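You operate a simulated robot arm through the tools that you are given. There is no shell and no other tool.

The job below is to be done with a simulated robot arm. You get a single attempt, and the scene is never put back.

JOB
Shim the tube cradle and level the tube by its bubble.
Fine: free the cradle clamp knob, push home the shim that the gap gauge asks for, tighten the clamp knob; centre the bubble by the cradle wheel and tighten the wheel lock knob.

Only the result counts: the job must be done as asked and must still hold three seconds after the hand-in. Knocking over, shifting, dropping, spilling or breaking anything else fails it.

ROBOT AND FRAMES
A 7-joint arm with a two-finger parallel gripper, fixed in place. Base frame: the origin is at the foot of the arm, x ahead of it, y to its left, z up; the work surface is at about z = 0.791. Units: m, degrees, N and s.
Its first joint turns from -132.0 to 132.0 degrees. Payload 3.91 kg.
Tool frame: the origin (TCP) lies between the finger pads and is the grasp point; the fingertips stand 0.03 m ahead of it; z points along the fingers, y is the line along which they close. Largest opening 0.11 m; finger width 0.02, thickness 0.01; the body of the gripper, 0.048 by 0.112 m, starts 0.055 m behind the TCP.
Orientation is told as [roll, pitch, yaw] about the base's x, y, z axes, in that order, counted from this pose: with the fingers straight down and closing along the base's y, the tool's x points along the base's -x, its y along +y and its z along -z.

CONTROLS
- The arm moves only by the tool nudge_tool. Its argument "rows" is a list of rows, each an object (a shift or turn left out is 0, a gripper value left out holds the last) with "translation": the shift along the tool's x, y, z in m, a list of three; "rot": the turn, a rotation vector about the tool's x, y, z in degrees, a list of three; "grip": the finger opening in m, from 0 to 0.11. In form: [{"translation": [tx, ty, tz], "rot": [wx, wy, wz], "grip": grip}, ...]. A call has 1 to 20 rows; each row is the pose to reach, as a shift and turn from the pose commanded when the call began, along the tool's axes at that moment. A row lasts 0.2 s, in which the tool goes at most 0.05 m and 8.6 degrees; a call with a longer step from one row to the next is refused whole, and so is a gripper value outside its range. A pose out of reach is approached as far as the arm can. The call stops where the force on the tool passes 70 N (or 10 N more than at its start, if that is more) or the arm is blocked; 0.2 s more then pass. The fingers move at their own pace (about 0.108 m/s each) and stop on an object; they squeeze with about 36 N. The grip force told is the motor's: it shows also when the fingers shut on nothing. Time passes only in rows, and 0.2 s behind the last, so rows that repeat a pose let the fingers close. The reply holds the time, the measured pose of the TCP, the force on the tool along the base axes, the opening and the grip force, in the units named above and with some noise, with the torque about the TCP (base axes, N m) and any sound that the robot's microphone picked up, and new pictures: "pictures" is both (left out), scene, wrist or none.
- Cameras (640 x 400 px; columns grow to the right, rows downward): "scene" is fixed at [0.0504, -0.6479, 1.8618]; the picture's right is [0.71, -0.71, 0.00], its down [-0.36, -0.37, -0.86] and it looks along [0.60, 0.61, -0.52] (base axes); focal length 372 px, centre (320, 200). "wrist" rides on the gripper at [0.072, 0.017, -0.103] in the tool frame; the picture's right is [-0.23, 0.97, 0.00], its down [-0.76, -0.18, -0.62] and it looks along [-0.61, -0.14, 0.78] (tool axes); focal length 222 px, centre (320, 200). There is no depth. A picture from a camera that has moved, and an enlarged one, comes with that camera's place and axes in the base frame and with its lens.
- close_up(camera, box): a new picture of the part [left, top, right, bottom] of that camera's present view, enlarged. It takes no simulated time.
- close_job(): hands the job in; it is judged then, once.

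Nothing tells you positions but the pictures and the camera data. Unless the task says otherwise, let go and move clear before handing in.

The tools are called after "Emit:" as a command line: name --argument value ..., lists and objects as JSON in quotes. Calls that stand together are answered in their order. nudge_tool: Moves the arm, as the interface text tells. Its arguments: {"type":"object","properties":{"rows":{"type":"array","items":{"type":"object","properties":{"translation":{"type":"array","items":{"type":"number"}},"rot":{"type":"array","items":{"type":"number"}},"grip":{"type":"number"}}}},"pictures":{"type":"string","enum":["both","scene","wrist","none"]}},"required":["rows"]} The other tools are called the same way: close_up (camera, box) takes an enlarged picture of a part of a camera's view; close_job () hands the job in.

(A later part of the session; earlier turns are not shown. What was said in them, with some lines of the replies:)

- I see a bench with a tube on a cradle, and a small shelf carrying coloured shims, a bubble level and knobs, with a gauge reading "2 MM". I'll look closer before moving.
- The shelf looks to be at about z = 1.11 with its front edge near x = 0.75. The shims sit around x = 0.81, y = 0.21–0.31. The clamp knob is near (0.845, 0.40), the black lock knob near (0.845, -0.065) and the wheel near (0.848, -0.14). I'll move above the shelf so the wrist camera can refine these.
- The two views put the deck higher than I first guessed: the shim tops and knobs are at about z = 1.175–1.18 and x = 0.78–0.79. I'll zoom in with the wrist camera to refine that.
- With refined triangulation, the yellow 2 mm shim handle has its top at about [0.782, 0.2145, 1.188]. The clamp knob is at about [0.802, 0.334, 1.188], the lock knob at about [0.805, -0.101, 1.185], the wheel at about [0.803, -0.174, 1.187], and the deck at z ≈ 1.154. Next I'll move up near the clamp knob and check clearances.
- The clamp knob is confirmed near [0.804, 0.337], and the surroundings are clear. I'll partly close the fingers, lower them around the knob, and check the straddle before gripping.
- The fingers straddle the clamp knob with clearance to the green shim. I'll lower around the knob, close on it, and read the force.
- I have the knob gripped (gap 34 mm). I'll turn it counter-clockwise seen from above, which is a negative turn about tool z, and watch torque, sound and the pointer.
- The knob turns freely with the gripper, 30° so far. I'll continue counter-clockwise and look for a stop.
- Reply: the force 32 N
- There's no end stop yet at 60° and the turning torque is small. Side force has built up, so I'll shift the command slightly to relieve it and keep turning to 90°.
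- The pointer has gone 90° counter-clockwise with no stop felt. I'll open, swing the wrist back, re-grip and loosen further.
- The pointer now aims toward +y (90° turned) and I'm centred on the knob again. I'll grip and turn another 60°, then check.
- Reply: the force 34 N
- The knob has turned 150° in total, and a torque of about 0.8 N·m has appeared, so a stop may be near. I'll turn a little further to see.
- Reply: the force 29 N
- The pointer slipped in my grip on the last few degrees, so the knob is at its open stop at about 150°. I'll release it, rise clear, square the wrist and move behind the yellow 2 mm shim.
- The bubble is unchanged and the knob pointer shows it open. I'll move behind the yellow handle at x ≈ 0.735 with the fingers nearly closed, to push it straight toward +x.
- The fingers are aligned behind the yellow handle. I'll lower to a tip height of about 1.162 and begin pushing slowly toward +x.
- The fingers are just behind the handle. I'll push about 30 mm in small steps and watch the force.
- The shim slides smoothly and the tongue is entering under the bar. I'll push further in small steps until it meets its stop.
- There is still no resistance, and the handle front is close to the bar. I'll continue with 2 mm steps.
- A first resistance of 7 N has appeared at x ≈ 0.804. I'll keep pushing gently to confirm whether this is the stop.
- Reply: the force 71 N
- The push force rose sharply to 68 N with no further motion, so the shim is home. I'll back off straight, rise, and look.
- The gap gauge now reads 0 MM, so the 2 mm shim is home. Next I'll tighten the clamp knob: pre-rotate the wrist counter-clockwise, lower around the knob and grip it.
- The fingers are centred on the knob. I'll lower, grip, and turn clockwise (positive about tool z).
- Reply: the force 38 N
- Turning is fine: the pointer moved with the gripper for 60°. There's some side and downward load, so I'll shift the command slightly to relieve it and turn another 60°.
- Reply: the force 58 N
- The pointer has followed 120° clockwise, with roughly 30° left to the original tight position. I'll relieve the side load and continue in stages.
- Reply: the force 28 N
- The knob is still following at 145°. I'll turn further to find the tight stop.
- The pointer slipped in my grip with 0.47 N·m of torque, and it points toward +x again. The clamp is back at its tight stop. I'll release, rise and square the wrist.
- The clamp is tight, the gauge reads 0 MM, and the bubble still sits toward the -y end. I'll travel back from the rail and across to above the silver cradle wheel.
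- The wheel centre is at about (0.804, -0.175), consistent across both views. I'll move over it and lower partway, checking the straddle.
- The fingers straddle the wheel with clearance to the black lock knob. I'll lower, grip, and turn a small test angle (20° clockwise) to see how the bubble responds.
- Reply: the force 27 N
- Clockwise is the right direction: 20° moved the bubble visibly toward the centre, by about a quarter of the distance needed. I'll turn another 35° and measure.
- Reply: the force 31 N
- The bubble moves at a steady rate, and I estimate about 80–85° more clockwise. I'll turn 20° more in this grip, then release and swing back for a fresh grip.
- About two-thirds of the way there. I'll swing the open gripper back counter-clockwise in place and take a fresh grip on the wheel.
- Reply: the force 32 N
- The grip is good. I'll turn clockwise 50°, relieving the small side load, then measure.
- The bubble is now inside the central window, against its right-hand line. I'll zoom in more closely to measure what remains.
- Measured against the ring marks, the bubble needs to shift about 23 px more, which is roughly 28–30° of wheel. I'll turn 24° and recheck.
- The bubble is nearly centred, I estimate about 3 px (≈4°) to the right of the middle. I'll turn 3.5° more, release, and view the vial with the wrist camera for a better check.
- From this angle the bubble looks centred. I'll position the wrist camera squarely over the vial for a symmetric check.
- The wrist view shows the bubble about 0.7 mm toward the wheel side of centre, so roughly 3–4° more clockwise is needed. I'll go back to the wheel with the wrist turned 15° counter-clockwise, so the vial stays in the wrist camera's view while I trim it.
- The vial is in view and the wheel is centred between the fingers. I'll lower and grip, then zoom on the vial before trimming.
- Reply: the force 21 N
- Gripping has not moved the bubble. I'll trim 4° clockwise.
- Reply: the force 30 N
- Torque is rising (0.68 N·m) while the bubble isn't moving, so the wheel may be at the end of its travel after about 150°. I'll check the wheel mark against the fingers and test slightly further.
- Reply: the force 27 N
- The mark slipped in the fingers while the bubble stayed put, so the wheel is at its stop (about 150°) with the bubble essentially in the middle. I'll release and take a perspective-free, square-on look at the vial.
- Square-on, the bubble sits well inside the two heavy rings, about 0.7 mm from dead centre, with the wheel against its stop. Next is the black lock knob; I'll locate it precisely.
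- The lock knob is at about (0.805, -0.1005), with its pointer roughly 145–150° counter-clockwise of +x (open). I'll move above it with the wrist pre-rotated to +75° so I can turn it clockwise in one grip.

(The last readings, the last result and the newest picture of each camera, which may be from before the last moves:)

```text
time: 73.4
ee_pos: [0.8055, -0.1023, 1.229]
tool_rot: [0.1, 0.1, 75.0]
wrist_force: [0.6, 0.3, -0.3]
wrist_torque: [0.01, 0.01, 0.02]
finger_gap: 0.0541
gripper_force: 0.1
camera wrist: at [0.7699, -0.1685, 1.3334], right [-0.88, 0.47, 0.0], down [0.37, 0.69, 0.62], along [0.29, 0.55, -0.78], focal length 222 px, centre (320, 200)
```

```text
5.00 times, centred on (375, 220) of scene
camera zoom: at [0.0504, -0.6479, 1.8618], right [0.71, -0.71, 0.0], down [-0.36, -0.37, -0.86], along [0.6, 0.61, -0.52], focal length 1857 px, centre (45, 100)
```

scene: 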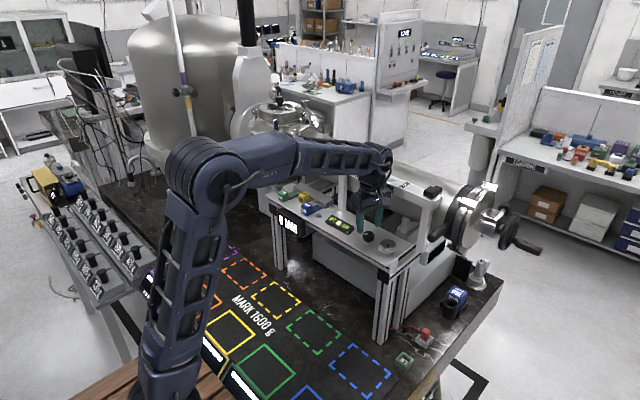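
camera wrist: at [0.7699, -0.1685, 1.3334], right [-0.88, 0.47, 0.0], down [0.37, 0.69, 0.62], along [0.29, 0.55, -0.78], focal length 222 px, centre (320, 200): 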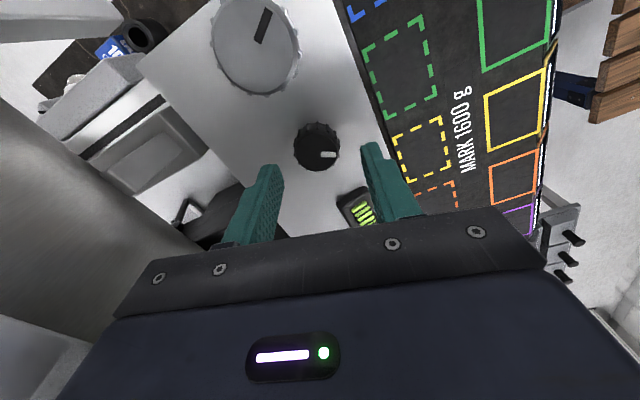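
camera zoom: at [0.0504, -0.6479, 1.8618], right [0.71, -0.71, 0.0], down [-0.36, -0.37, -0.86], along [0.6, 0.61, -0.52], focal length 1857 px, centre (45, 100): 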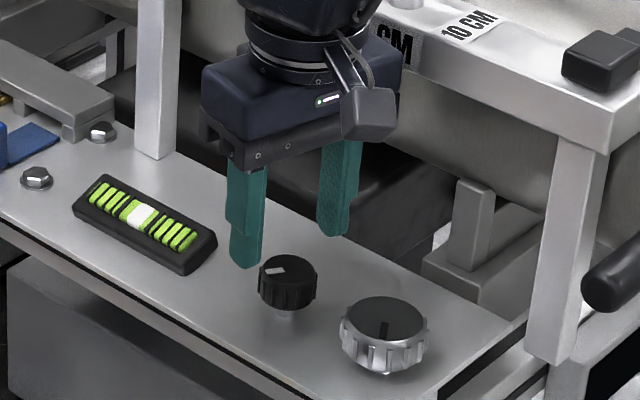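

The fingers straddle the lock knob cleanly. I'll lower, grip, and begin turning clockwise.

Emit:
nudge_tool --rows '[{"translation": [0, -0.0013, 0.012]}, {"translation": [0, -0.0013, 0.024]}, {"translation": [0, -0.0013, 0.034]}, {"translation": [0, -0.0013, 0.034], "grip": 0.0}, {"translation": [0, -0.0013, 0.034]}, {"translation": [0, -0.0013, 0.034]}, {"translation": [0, -0.0013, 0.034], "rot": [0, 0, 5]}, {"translation": [0, -0.0013, 0.034], "rot": [0, 0, 10]}, {"translation": [0, -0.0013, 0.034], "rot": [0, 0, 15]}, {"translation": [0, -0.0013, 0.034], "rot": [0, 0, 20]}, {"translation": [0, -0.0013, 0.034], "rot": [0, 0, 25]}, {"translation": [0, -0.0013, 0.034], "rot": [0, 0, 30]}]' --pictures "wrist"

Emit:
close_up --camera "wrist" --box '[220, 80, 420, 240]'

Emit:
close_up --camera "scene" --box '[320, 180, 430, 260]'

```text
time: 76.0
ee_pos: [0.8079, -0.1029, 1.198]
tool_rot: [-0.1, 0.0, 44.9]
wrist_force: [46.7, -3.7, 15.9]
wrist_torque: [-0.02, -1.02, -0.04]
finger_gap: 0.0334
gripper_force: 45.3
camera wrist: at [0.744, -0.1422, 1.2998], right [-0.53, 0.85, 0.0], down [0.66, 0.41, 0.62], along [0.53, 0.33, -0.78], focal length 222 px, centre (320, 200)
```

wrist: 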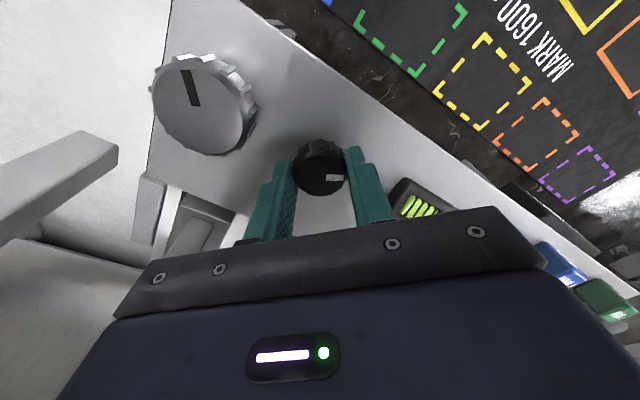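

```text
2.50 times, centred on (320, 160) of wrist
camera zoom: at [0.744, -0.1422, 1.2998], right [-0.53, 0.85, 0.0], down [0.66, 0.41, 0.62], along [0.53, 0.33, -0.78], focal length 555 px, centre (320, 300)
```

zoom: 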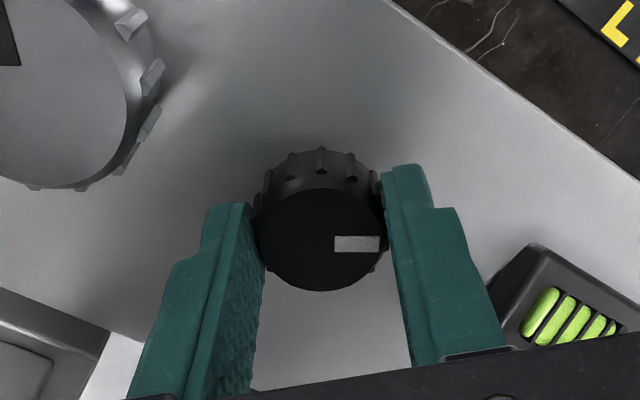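

```text
5.00 times, centred on (375, 220) of scene
camera zoom: at [0.0504, -0.6479, 1.8618], right [0.71, -0.71, 0.0], down [-0.36, -0.37, -0.86], along [0.6, 0.61, -0.52], focal length 1857 px, centre (45, 100)
```

zoom: 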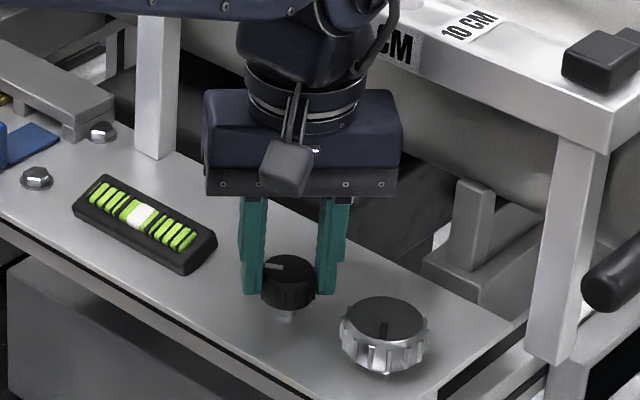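

The lock knob turns with the gripper. A side load of 47 N has built up, so I'll shift about 1.7 mm in +x to relieve it and keep turning.

Emit:
nudge_tool --rows '[{"translation": [-0.0012, -0.0012, -0.0004]}, {"translation": [-0.0012, -0.0012, -0.0004], "rot": [0, 0, 5]}, {"translation": [-0.0012, -0.0012, -0.0004], "rot": [0, 0, 10]}, {"translation": [-0.0012, -0.0012, -0.0004], "rot": [0, 0, 15]}, {"translation": [-0.0012, -0.0012, -0.0004], "rot": [0, 0, 20]}, {"translation": [-0.0012, -0.0012, -0.0004], "rot": [0, 0, 25]}, {"translation": [-0.0012, -0.0012, -0.0004], "rot": [0, 0, 30]}, {"translation": [-0.0012, -0.0012, -0.0004], "rot": [0, 0, 35]}, {"translation": [-0.0012, -0.0012, -0.0004], "rot": [0, 0, 40]}, {"translation": [-0.0012, -0.0012, -0.0004], "rot": [0, 0, 45]}]' --pictures "none"

Emit:
close_up --camera "wrist" --box '[220, 80, 420, 240]'

Emit:
close_up --camera "scene" --box '[320, 180, 430, 260]'

```text
time: 78.2
ee_pos: [0.8054, -0.1027, 1.1965]
tool_rot: [0.0, 0.0, 0.1]
wrist_force: [-17.4, 14.4, -3.1]
wrist_torque: [0.17, -0.38, 0.01]
finger_gap: 0.0331
gripper_force: 44.9
```

```text
2.50 times, centred on (320, 160) of wrist
camera zoom: at [0.7346, -0.0852, 1.2999], right [0.23, 0.97, 0.0], down [0.76, -0.18, 0.62], along [0.61, -0.14, -0.78], focal length 555 px, centre (320, 300)
```

zoom: 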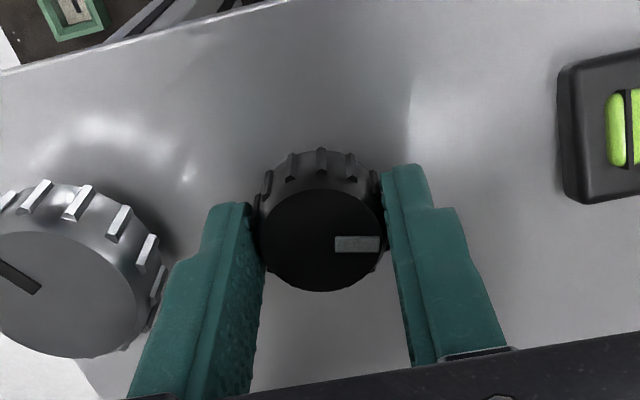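

```text
5.00 times, centred on (375, 220) of scene
camera zoom: at [0.0504, -0.6479, 1.8618], right [0.71, -0.71, 0.0], down [-0.36, -0.37, -0.86], along [0.6, 0.61, -0.52], focal length 1857 px, centre (45, 100)
```

zoom: 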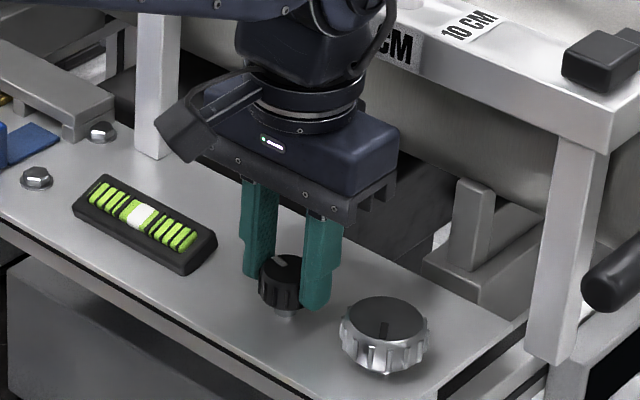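

75° done, with the pointer tracking. I'll continue another 70° clockwise.

Emit:
nudge_tool --rows '[{"translation": [0.0007, 0.0006, 0], "rot": [0, 0, 5]}, {"translation": [0.0007, 0.0006, 0], "rot": [0, 0, 10]}, {"translation": [0.0007, 0.0006, 0], "rot": [0, 0, 15]}, {"translation": [0.0007, 0.0006, 0], "rot": [0, 0, 20]}, {"translation": [0.0007, 0.0006, 0], "rot": [0, 0, 25]}, {"translation": [0.0007, 0.0006, 0], "rot": [0, 0, 30]}, {"translation": [0.0007, 0.0006, 0], "rot": [0, 0, 35]}, {"translation": [0.0007, 0.0006, 0], "rot": [0, 0, 40]}, {"translation": [0.0007, 0.0006, 0], "rot": [0, 0, 45]}, {"translation": [0.0007, 0.0006, 0], "rot": [0, 0, 50]}, {"translation": [0.0007, 0.0006, 0], "rot": [0, 0, 55]}, {"translation": [0.0007, 0.0006, 0], "rot": [0, 0, 60]}]' --pictures "wrist"

Emit:
close_up --camera "wrist" --box '[220, 80, 420, 240]'

Emit:
close_up --camera "scene" --box '[320, 180, 430, 260]'

```text
time: 80.8
ee_pos: [0.8082, -0.1012, 1.1976]
tool_rot: [0.1, 0.0, -60.0]
wrist_force: [4.4, 17.0, -15.6]
wrist_torque: [1.01, 0.26, 0.01]
finger_gap: 0.0333
gripper_force: 45.0
camera wrist: at [0.7861, -0.0297, 1.2999], right [0.96, 0.29, 0.0], down [0.23, -0.75, 0.62], along [0.18, -0.6, -0.78], focal length 222 px, centre (320, 200)
```

wrist: 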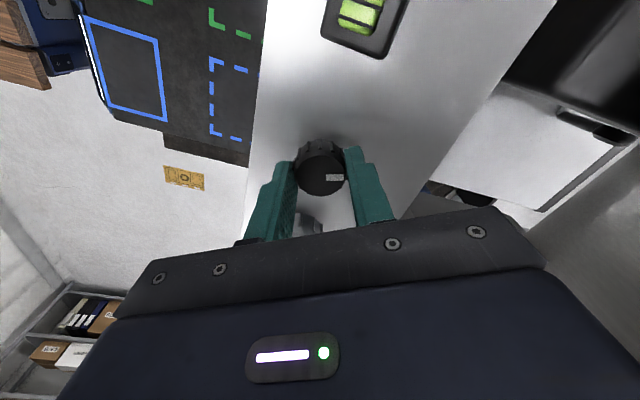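

```text
2.50 times, centred on (320, 160) of wrist
camera zoom: at [0.7861, -0.0297, 1.2999], right [0.96, 0.29, 0.0], down [0.23, -0.75, 0.62], along [0.18, -0.6, -0.78], focal length 555 px, centre (320, 300)
```

zoom: 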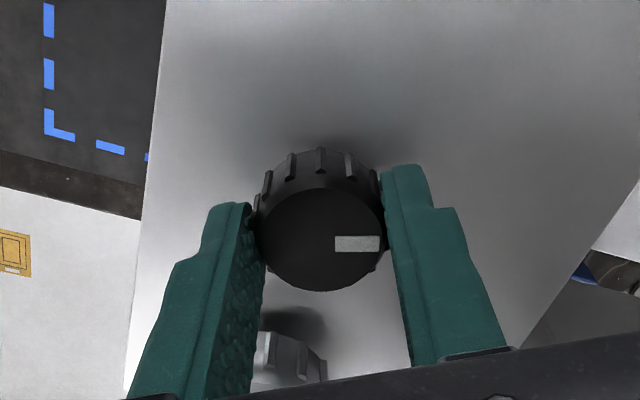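

```text
5.00 times, centred on (375, 220) of scene
camera zoom: at [0.0504, -0.6479, 1.8618], right [0.71, -0.71, 0.0], down [-0.36, -0.37, -0.86], along [0.6, 0.61, -0.52], focal length 1857 px, centre (45, 100)
```

zoom: 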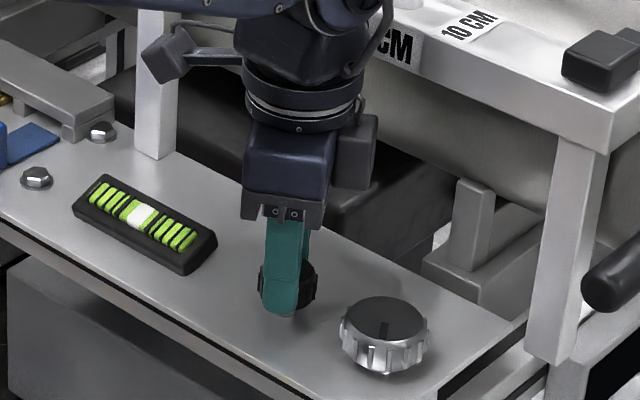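

135° turned; the stop should be about 15° further. I'll turn another 22° to seat it firmly.

Emit:
nudge_tool --rows '[{"translation": [0.0005, 0.0005, 0], "rot": [0, 0, 4]}, {"translation": [0.0005, 0.0005, 0], "rot": [0, 0, 8]}, {"translation": [0.0005, 0.0005, 0], "rot": [0, 0, 12]}, {"translation": [0.0005, 0.0005, 0], "rot": [0, 0, 16]}, {"translation": [0.0005, 0.0005, 0], "rot": [0, 0, 19]}, {"translation": [0.0005, 0.0005, 0], "rot": [0, 0, 22]}]' --pictures "none"

Emit:
close_up --camera "wrist" --box '[220, 80, 420, 240]'

Emit:
close_up --camera "scene" --box '[326, 213, 354, 231]'

```text
time: 82.2
ee_pos: [0.8076, -0.1031, 1.1973]
tool_rot: [0.0, 0.0, -81.9]
wrist_force: [3.3, 6.6, -18.4]
wrist_torque: [-0.14, -0.25, 0.86]
finger_gap: 0.0335
gripper_force: 44.7
```

```text
2.50 times, centred on (320, 160) of wrist
camera zoom: at [0.815, -0.0277, 1.3001], right [1.0, -0.09, 0.0], down [-0.07, -0.78, 0.62], along [-0.06, -0.62, -0.78], focal length 555 px, centre (320, 300)
```

zoom: 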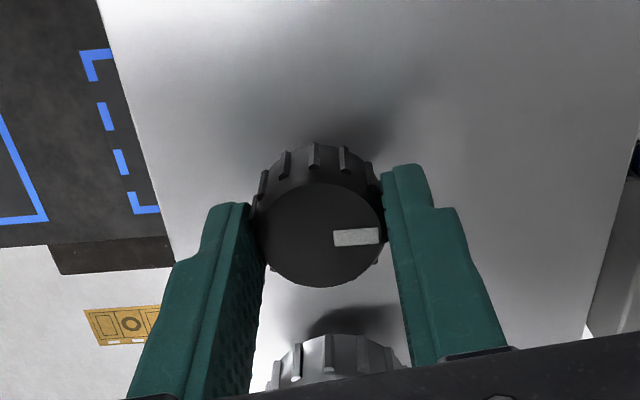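

```text
16.00 times, centred on (340, 222) of scene
camera zoom: at [0.0504, -0.6479, 1.8618], right [0.71, -0.71, 0.0], down [-0.36, -0.37, -0.86], along [0.6, 0.61, -0.52], focal length 5944 px, centre (0, -152)
```

zoom: 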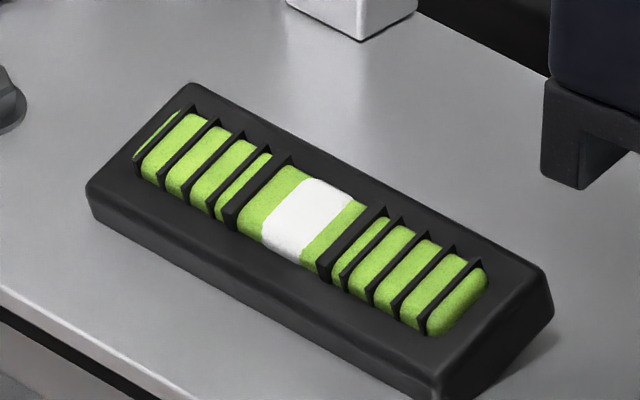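

Torque reached 0.86 N·m and the pointer is back near +x, so the lock is seated and the bubble hasn't moved. I'll release, rise clear and verify everything.

Emit:
nudge_tool --rows '[{"grip": 0.054}, {"translation": [0, 0, 0]}, {"translation": [0, 0, 0]}, {"translation": [0, 0, -0.03]}, {"translation": [0, 0, -0.06]}, {"translation": [0, 0, -0.085]}, {"translation": [0, 0, -0.085], "rot": [0, 0, -8]}, {"translation": [0, 0, -0.085], "rot": [0, 0, -16]}, {"translation": [0, 0, -0.085], "rot": [0, 0, -24]}, {"translation": [0, 0, -0.085], "rot": [0, 0, -32]}, {"translation": [0, 0, -0.085], "rot": [0, 0, -40]}, {"translation": [0, 0, -0.085], "rot": [0, 0, -48]}, {"translation": [0, 0, -0.085], "rot": [0, 0, -56]}, {"translation": [0, 0, -0.085], "rot": [0, 0, -64]}, {"translation": [0, 0, -0.085], "rot": [0, 0, -72]}, {"translation": [0, 0, -0.085], "rot": [0, 0, -80]}, {"translation": [0, 0, -0.085], "rot": [0, 0, -88]}, {"translation": [0, 0, -0.085], "rot": [0, 0, -95]}]'

Emit:
close_up --camera "scene" --box '[320, 195, 430, 265]'

Emit:
close_up --camera "wrist" --box '[220, 60, 500, 240]'

```text
time: 86.0
ee_pos: [0.8074, -0.1027, 1.2817]
tool_rot: [0.1, 0.0, 13.1]
wrist_force: [0.2, -0.2, -1.4]
wrist_torque: [0.03, 0.02, -0.01]
finger_gap: 0.054
gripper_force: 0.0
camera wrist: at [0.7334, -0.1018, 1.3848], right [0.0, 1.0, 0.0], down [0.78, 0.0, 0.62], along [0.62, 0.0, -0.78], focal length 222 px, centre (320, 200)
```

scene: 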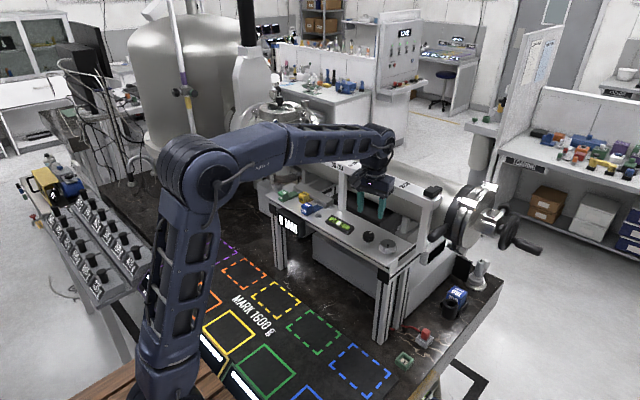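
wrist: 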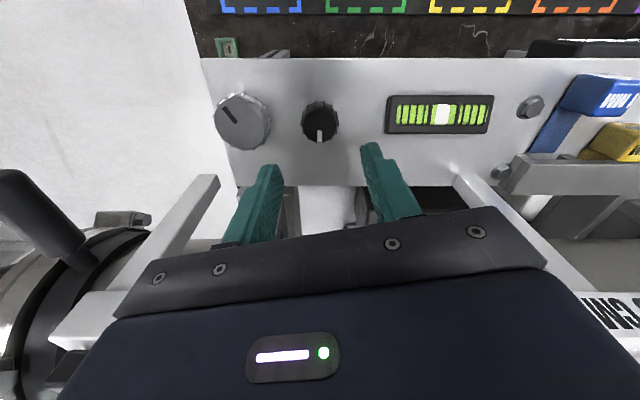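

```text
5.71 times, centred on (375, 230) of scene
camera zoom: at [0.0504, -0.6479, 1.8618], right [0.71, -0.71, 0.0], down [-0.36, -0.37, -0.86], along [0.6, 0.61, -0.52], focal length 2123 px, centre (6, 29)
```

zoom: 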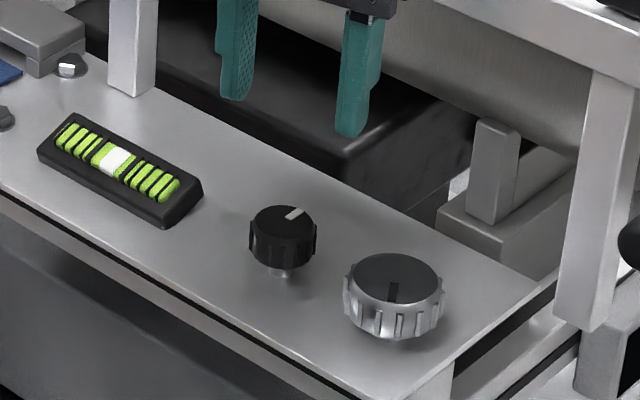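

```text
2.22 times, centred on (360, 150) of wrist
camera zoom: at [0.7334, -0.1018, 1.3848], right [0.0, 1.0, 0.0], down [0.78, 0.0, 0.62], along [0.62, 0.0, -0.78], focal length 494 px, centre (231, 311)
```

zoom: 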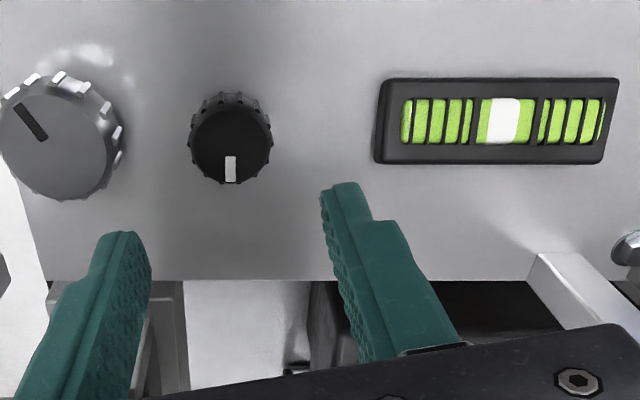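

The lock pointer is at +x (tight) and the bubble is still between the heavy rings. I'll retreat well clear and make a final check of the shims, clamp, gauge and surroundings.

Emit:
nudge_tool --rows '[{"translation": [0, 0, -0.03]}, {"translation": [0.04, 0.01, -0.05]}, {"translation": [0.08, 0.03, -0.06]}, {"translation": [0.12, 0.05, -0.07]}, {"translation": [0.16, 0.07, -0.08]}, {"translation": [0.2, 0.09, -0.09]}, {"translation": [0.2, 0.09, -0.09]}]'

Emit:
close_up --camera "scene" --box '[250, 165, 350, 231]'

Emit:
close_up --camera "scene" --box '[326, 213, 354, 231]'

Emit:
close_up --camera "scene" --box '[340, 180, 520, 380]'

```text
time: 87.6
ee_pos: [0.5917, -0.0588, 1.3696]
tool_rot: [0.0, 0.0, 13.1]
wrist_force: [0.2, 0.9, -0.6]
wrist_torque: [-0.01, -0.01, 0.01]
finger_gap: 0.0538
gripper_force: 0.0
camera wrist: at [0.5175, -0.0585, 1.4733], right [0.0, 1.0, 0.0], down [0.78, 0.0, 0.62], along [0.62, 0.0, -0.78], focal length 222 px, centre (320, 200)
```

scene: 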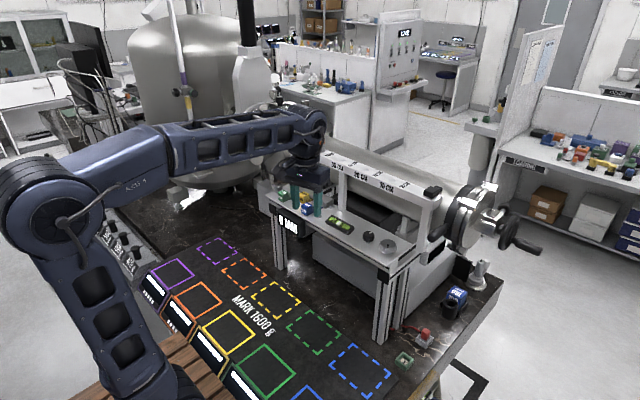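
wrist: 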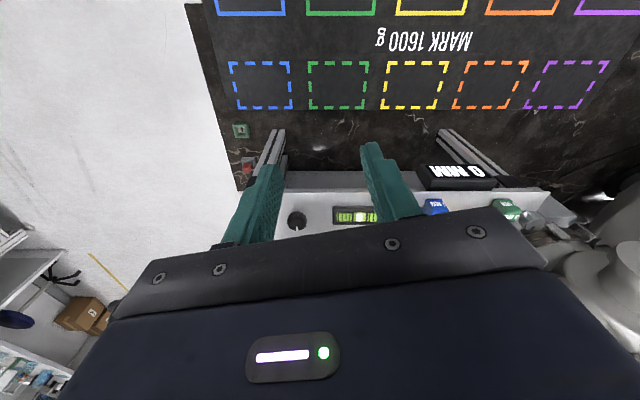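

```text
6.06 times, centred on (300, 198) of scene
camera zoom: at [0.0504, -0.6479, 1.8618], right [0.71, -0.71, 0.0], down [-0.36, -0.37, -0.86], along [0.6, 0.61, -0.52], focal length 2251 px, centre (441, 212)
```

zoom: 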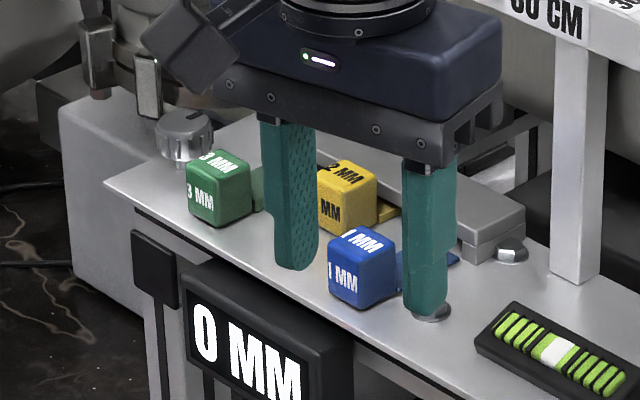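

```text
16.00 times, centred on (340, 222) of scene
camera zoom: at [0.0504, -0.6479, 1.8618], right [0.71, -0.71, 0.0], down [-0.36, -0.37, -0.86], along [0.6, 0.61, -0.52], focal length 5944 px, centre (0, -152)
```

zoom: 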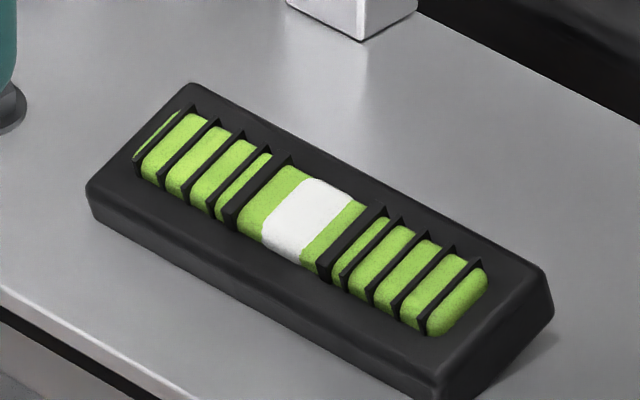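

```text
2.00 times, centred on (430, 280) of scene
camera zoom: at [0.0504, -0.6479, 1.8618], right [0.71, -0.71, 0.0], down [-0.36, -0.37, -0.86], along [0.6, 0.61, -0.52], focal length 743 px, centre (100, 40)
```

zoom: 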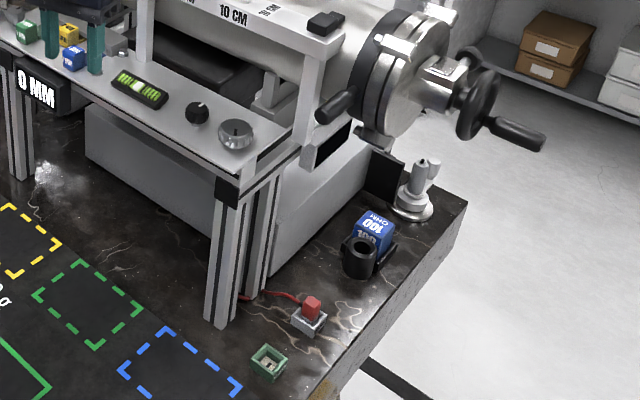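

Everything I can check looks right: the gauge reads 0 MM, the 2 mm shim is home, the clamp and lock knobs are against their tight stops, and the bubble sits between the heavy rings. The other shims and bench items look undisturbed and the arm is clear, so I'm handing in.

Emit:
close_job

```text
The job is handed in.
```

I shimmed the cradle and levelled the tube, then handed the job in. The bubble is about 0.7 mm short of dead centre, and I don't know how much error the judging allows.

- **Clamp and shim:** I freed the clamp knob and pushed the yellow 2 mm shim in until it stopped. The gap gauge went from 2 MM to 0 MM. I then tightened the clamp knob back to its stop, with the pointer where it started.
- **Bubble:** I turned the cradle wheel about 150° clockwise until it hit the end of its travel. The bubble sits between the two heavy rings, slightly toward the wheel end. The wheel would not turn any further to close that last 0.7 mm.
- **Lock:** I tightened the wheel lock knob to its stop, and the bubble did not move as it tightened.

The arm is clear. In the final pictures the other two shims and the rest of the bench look undisturbed.
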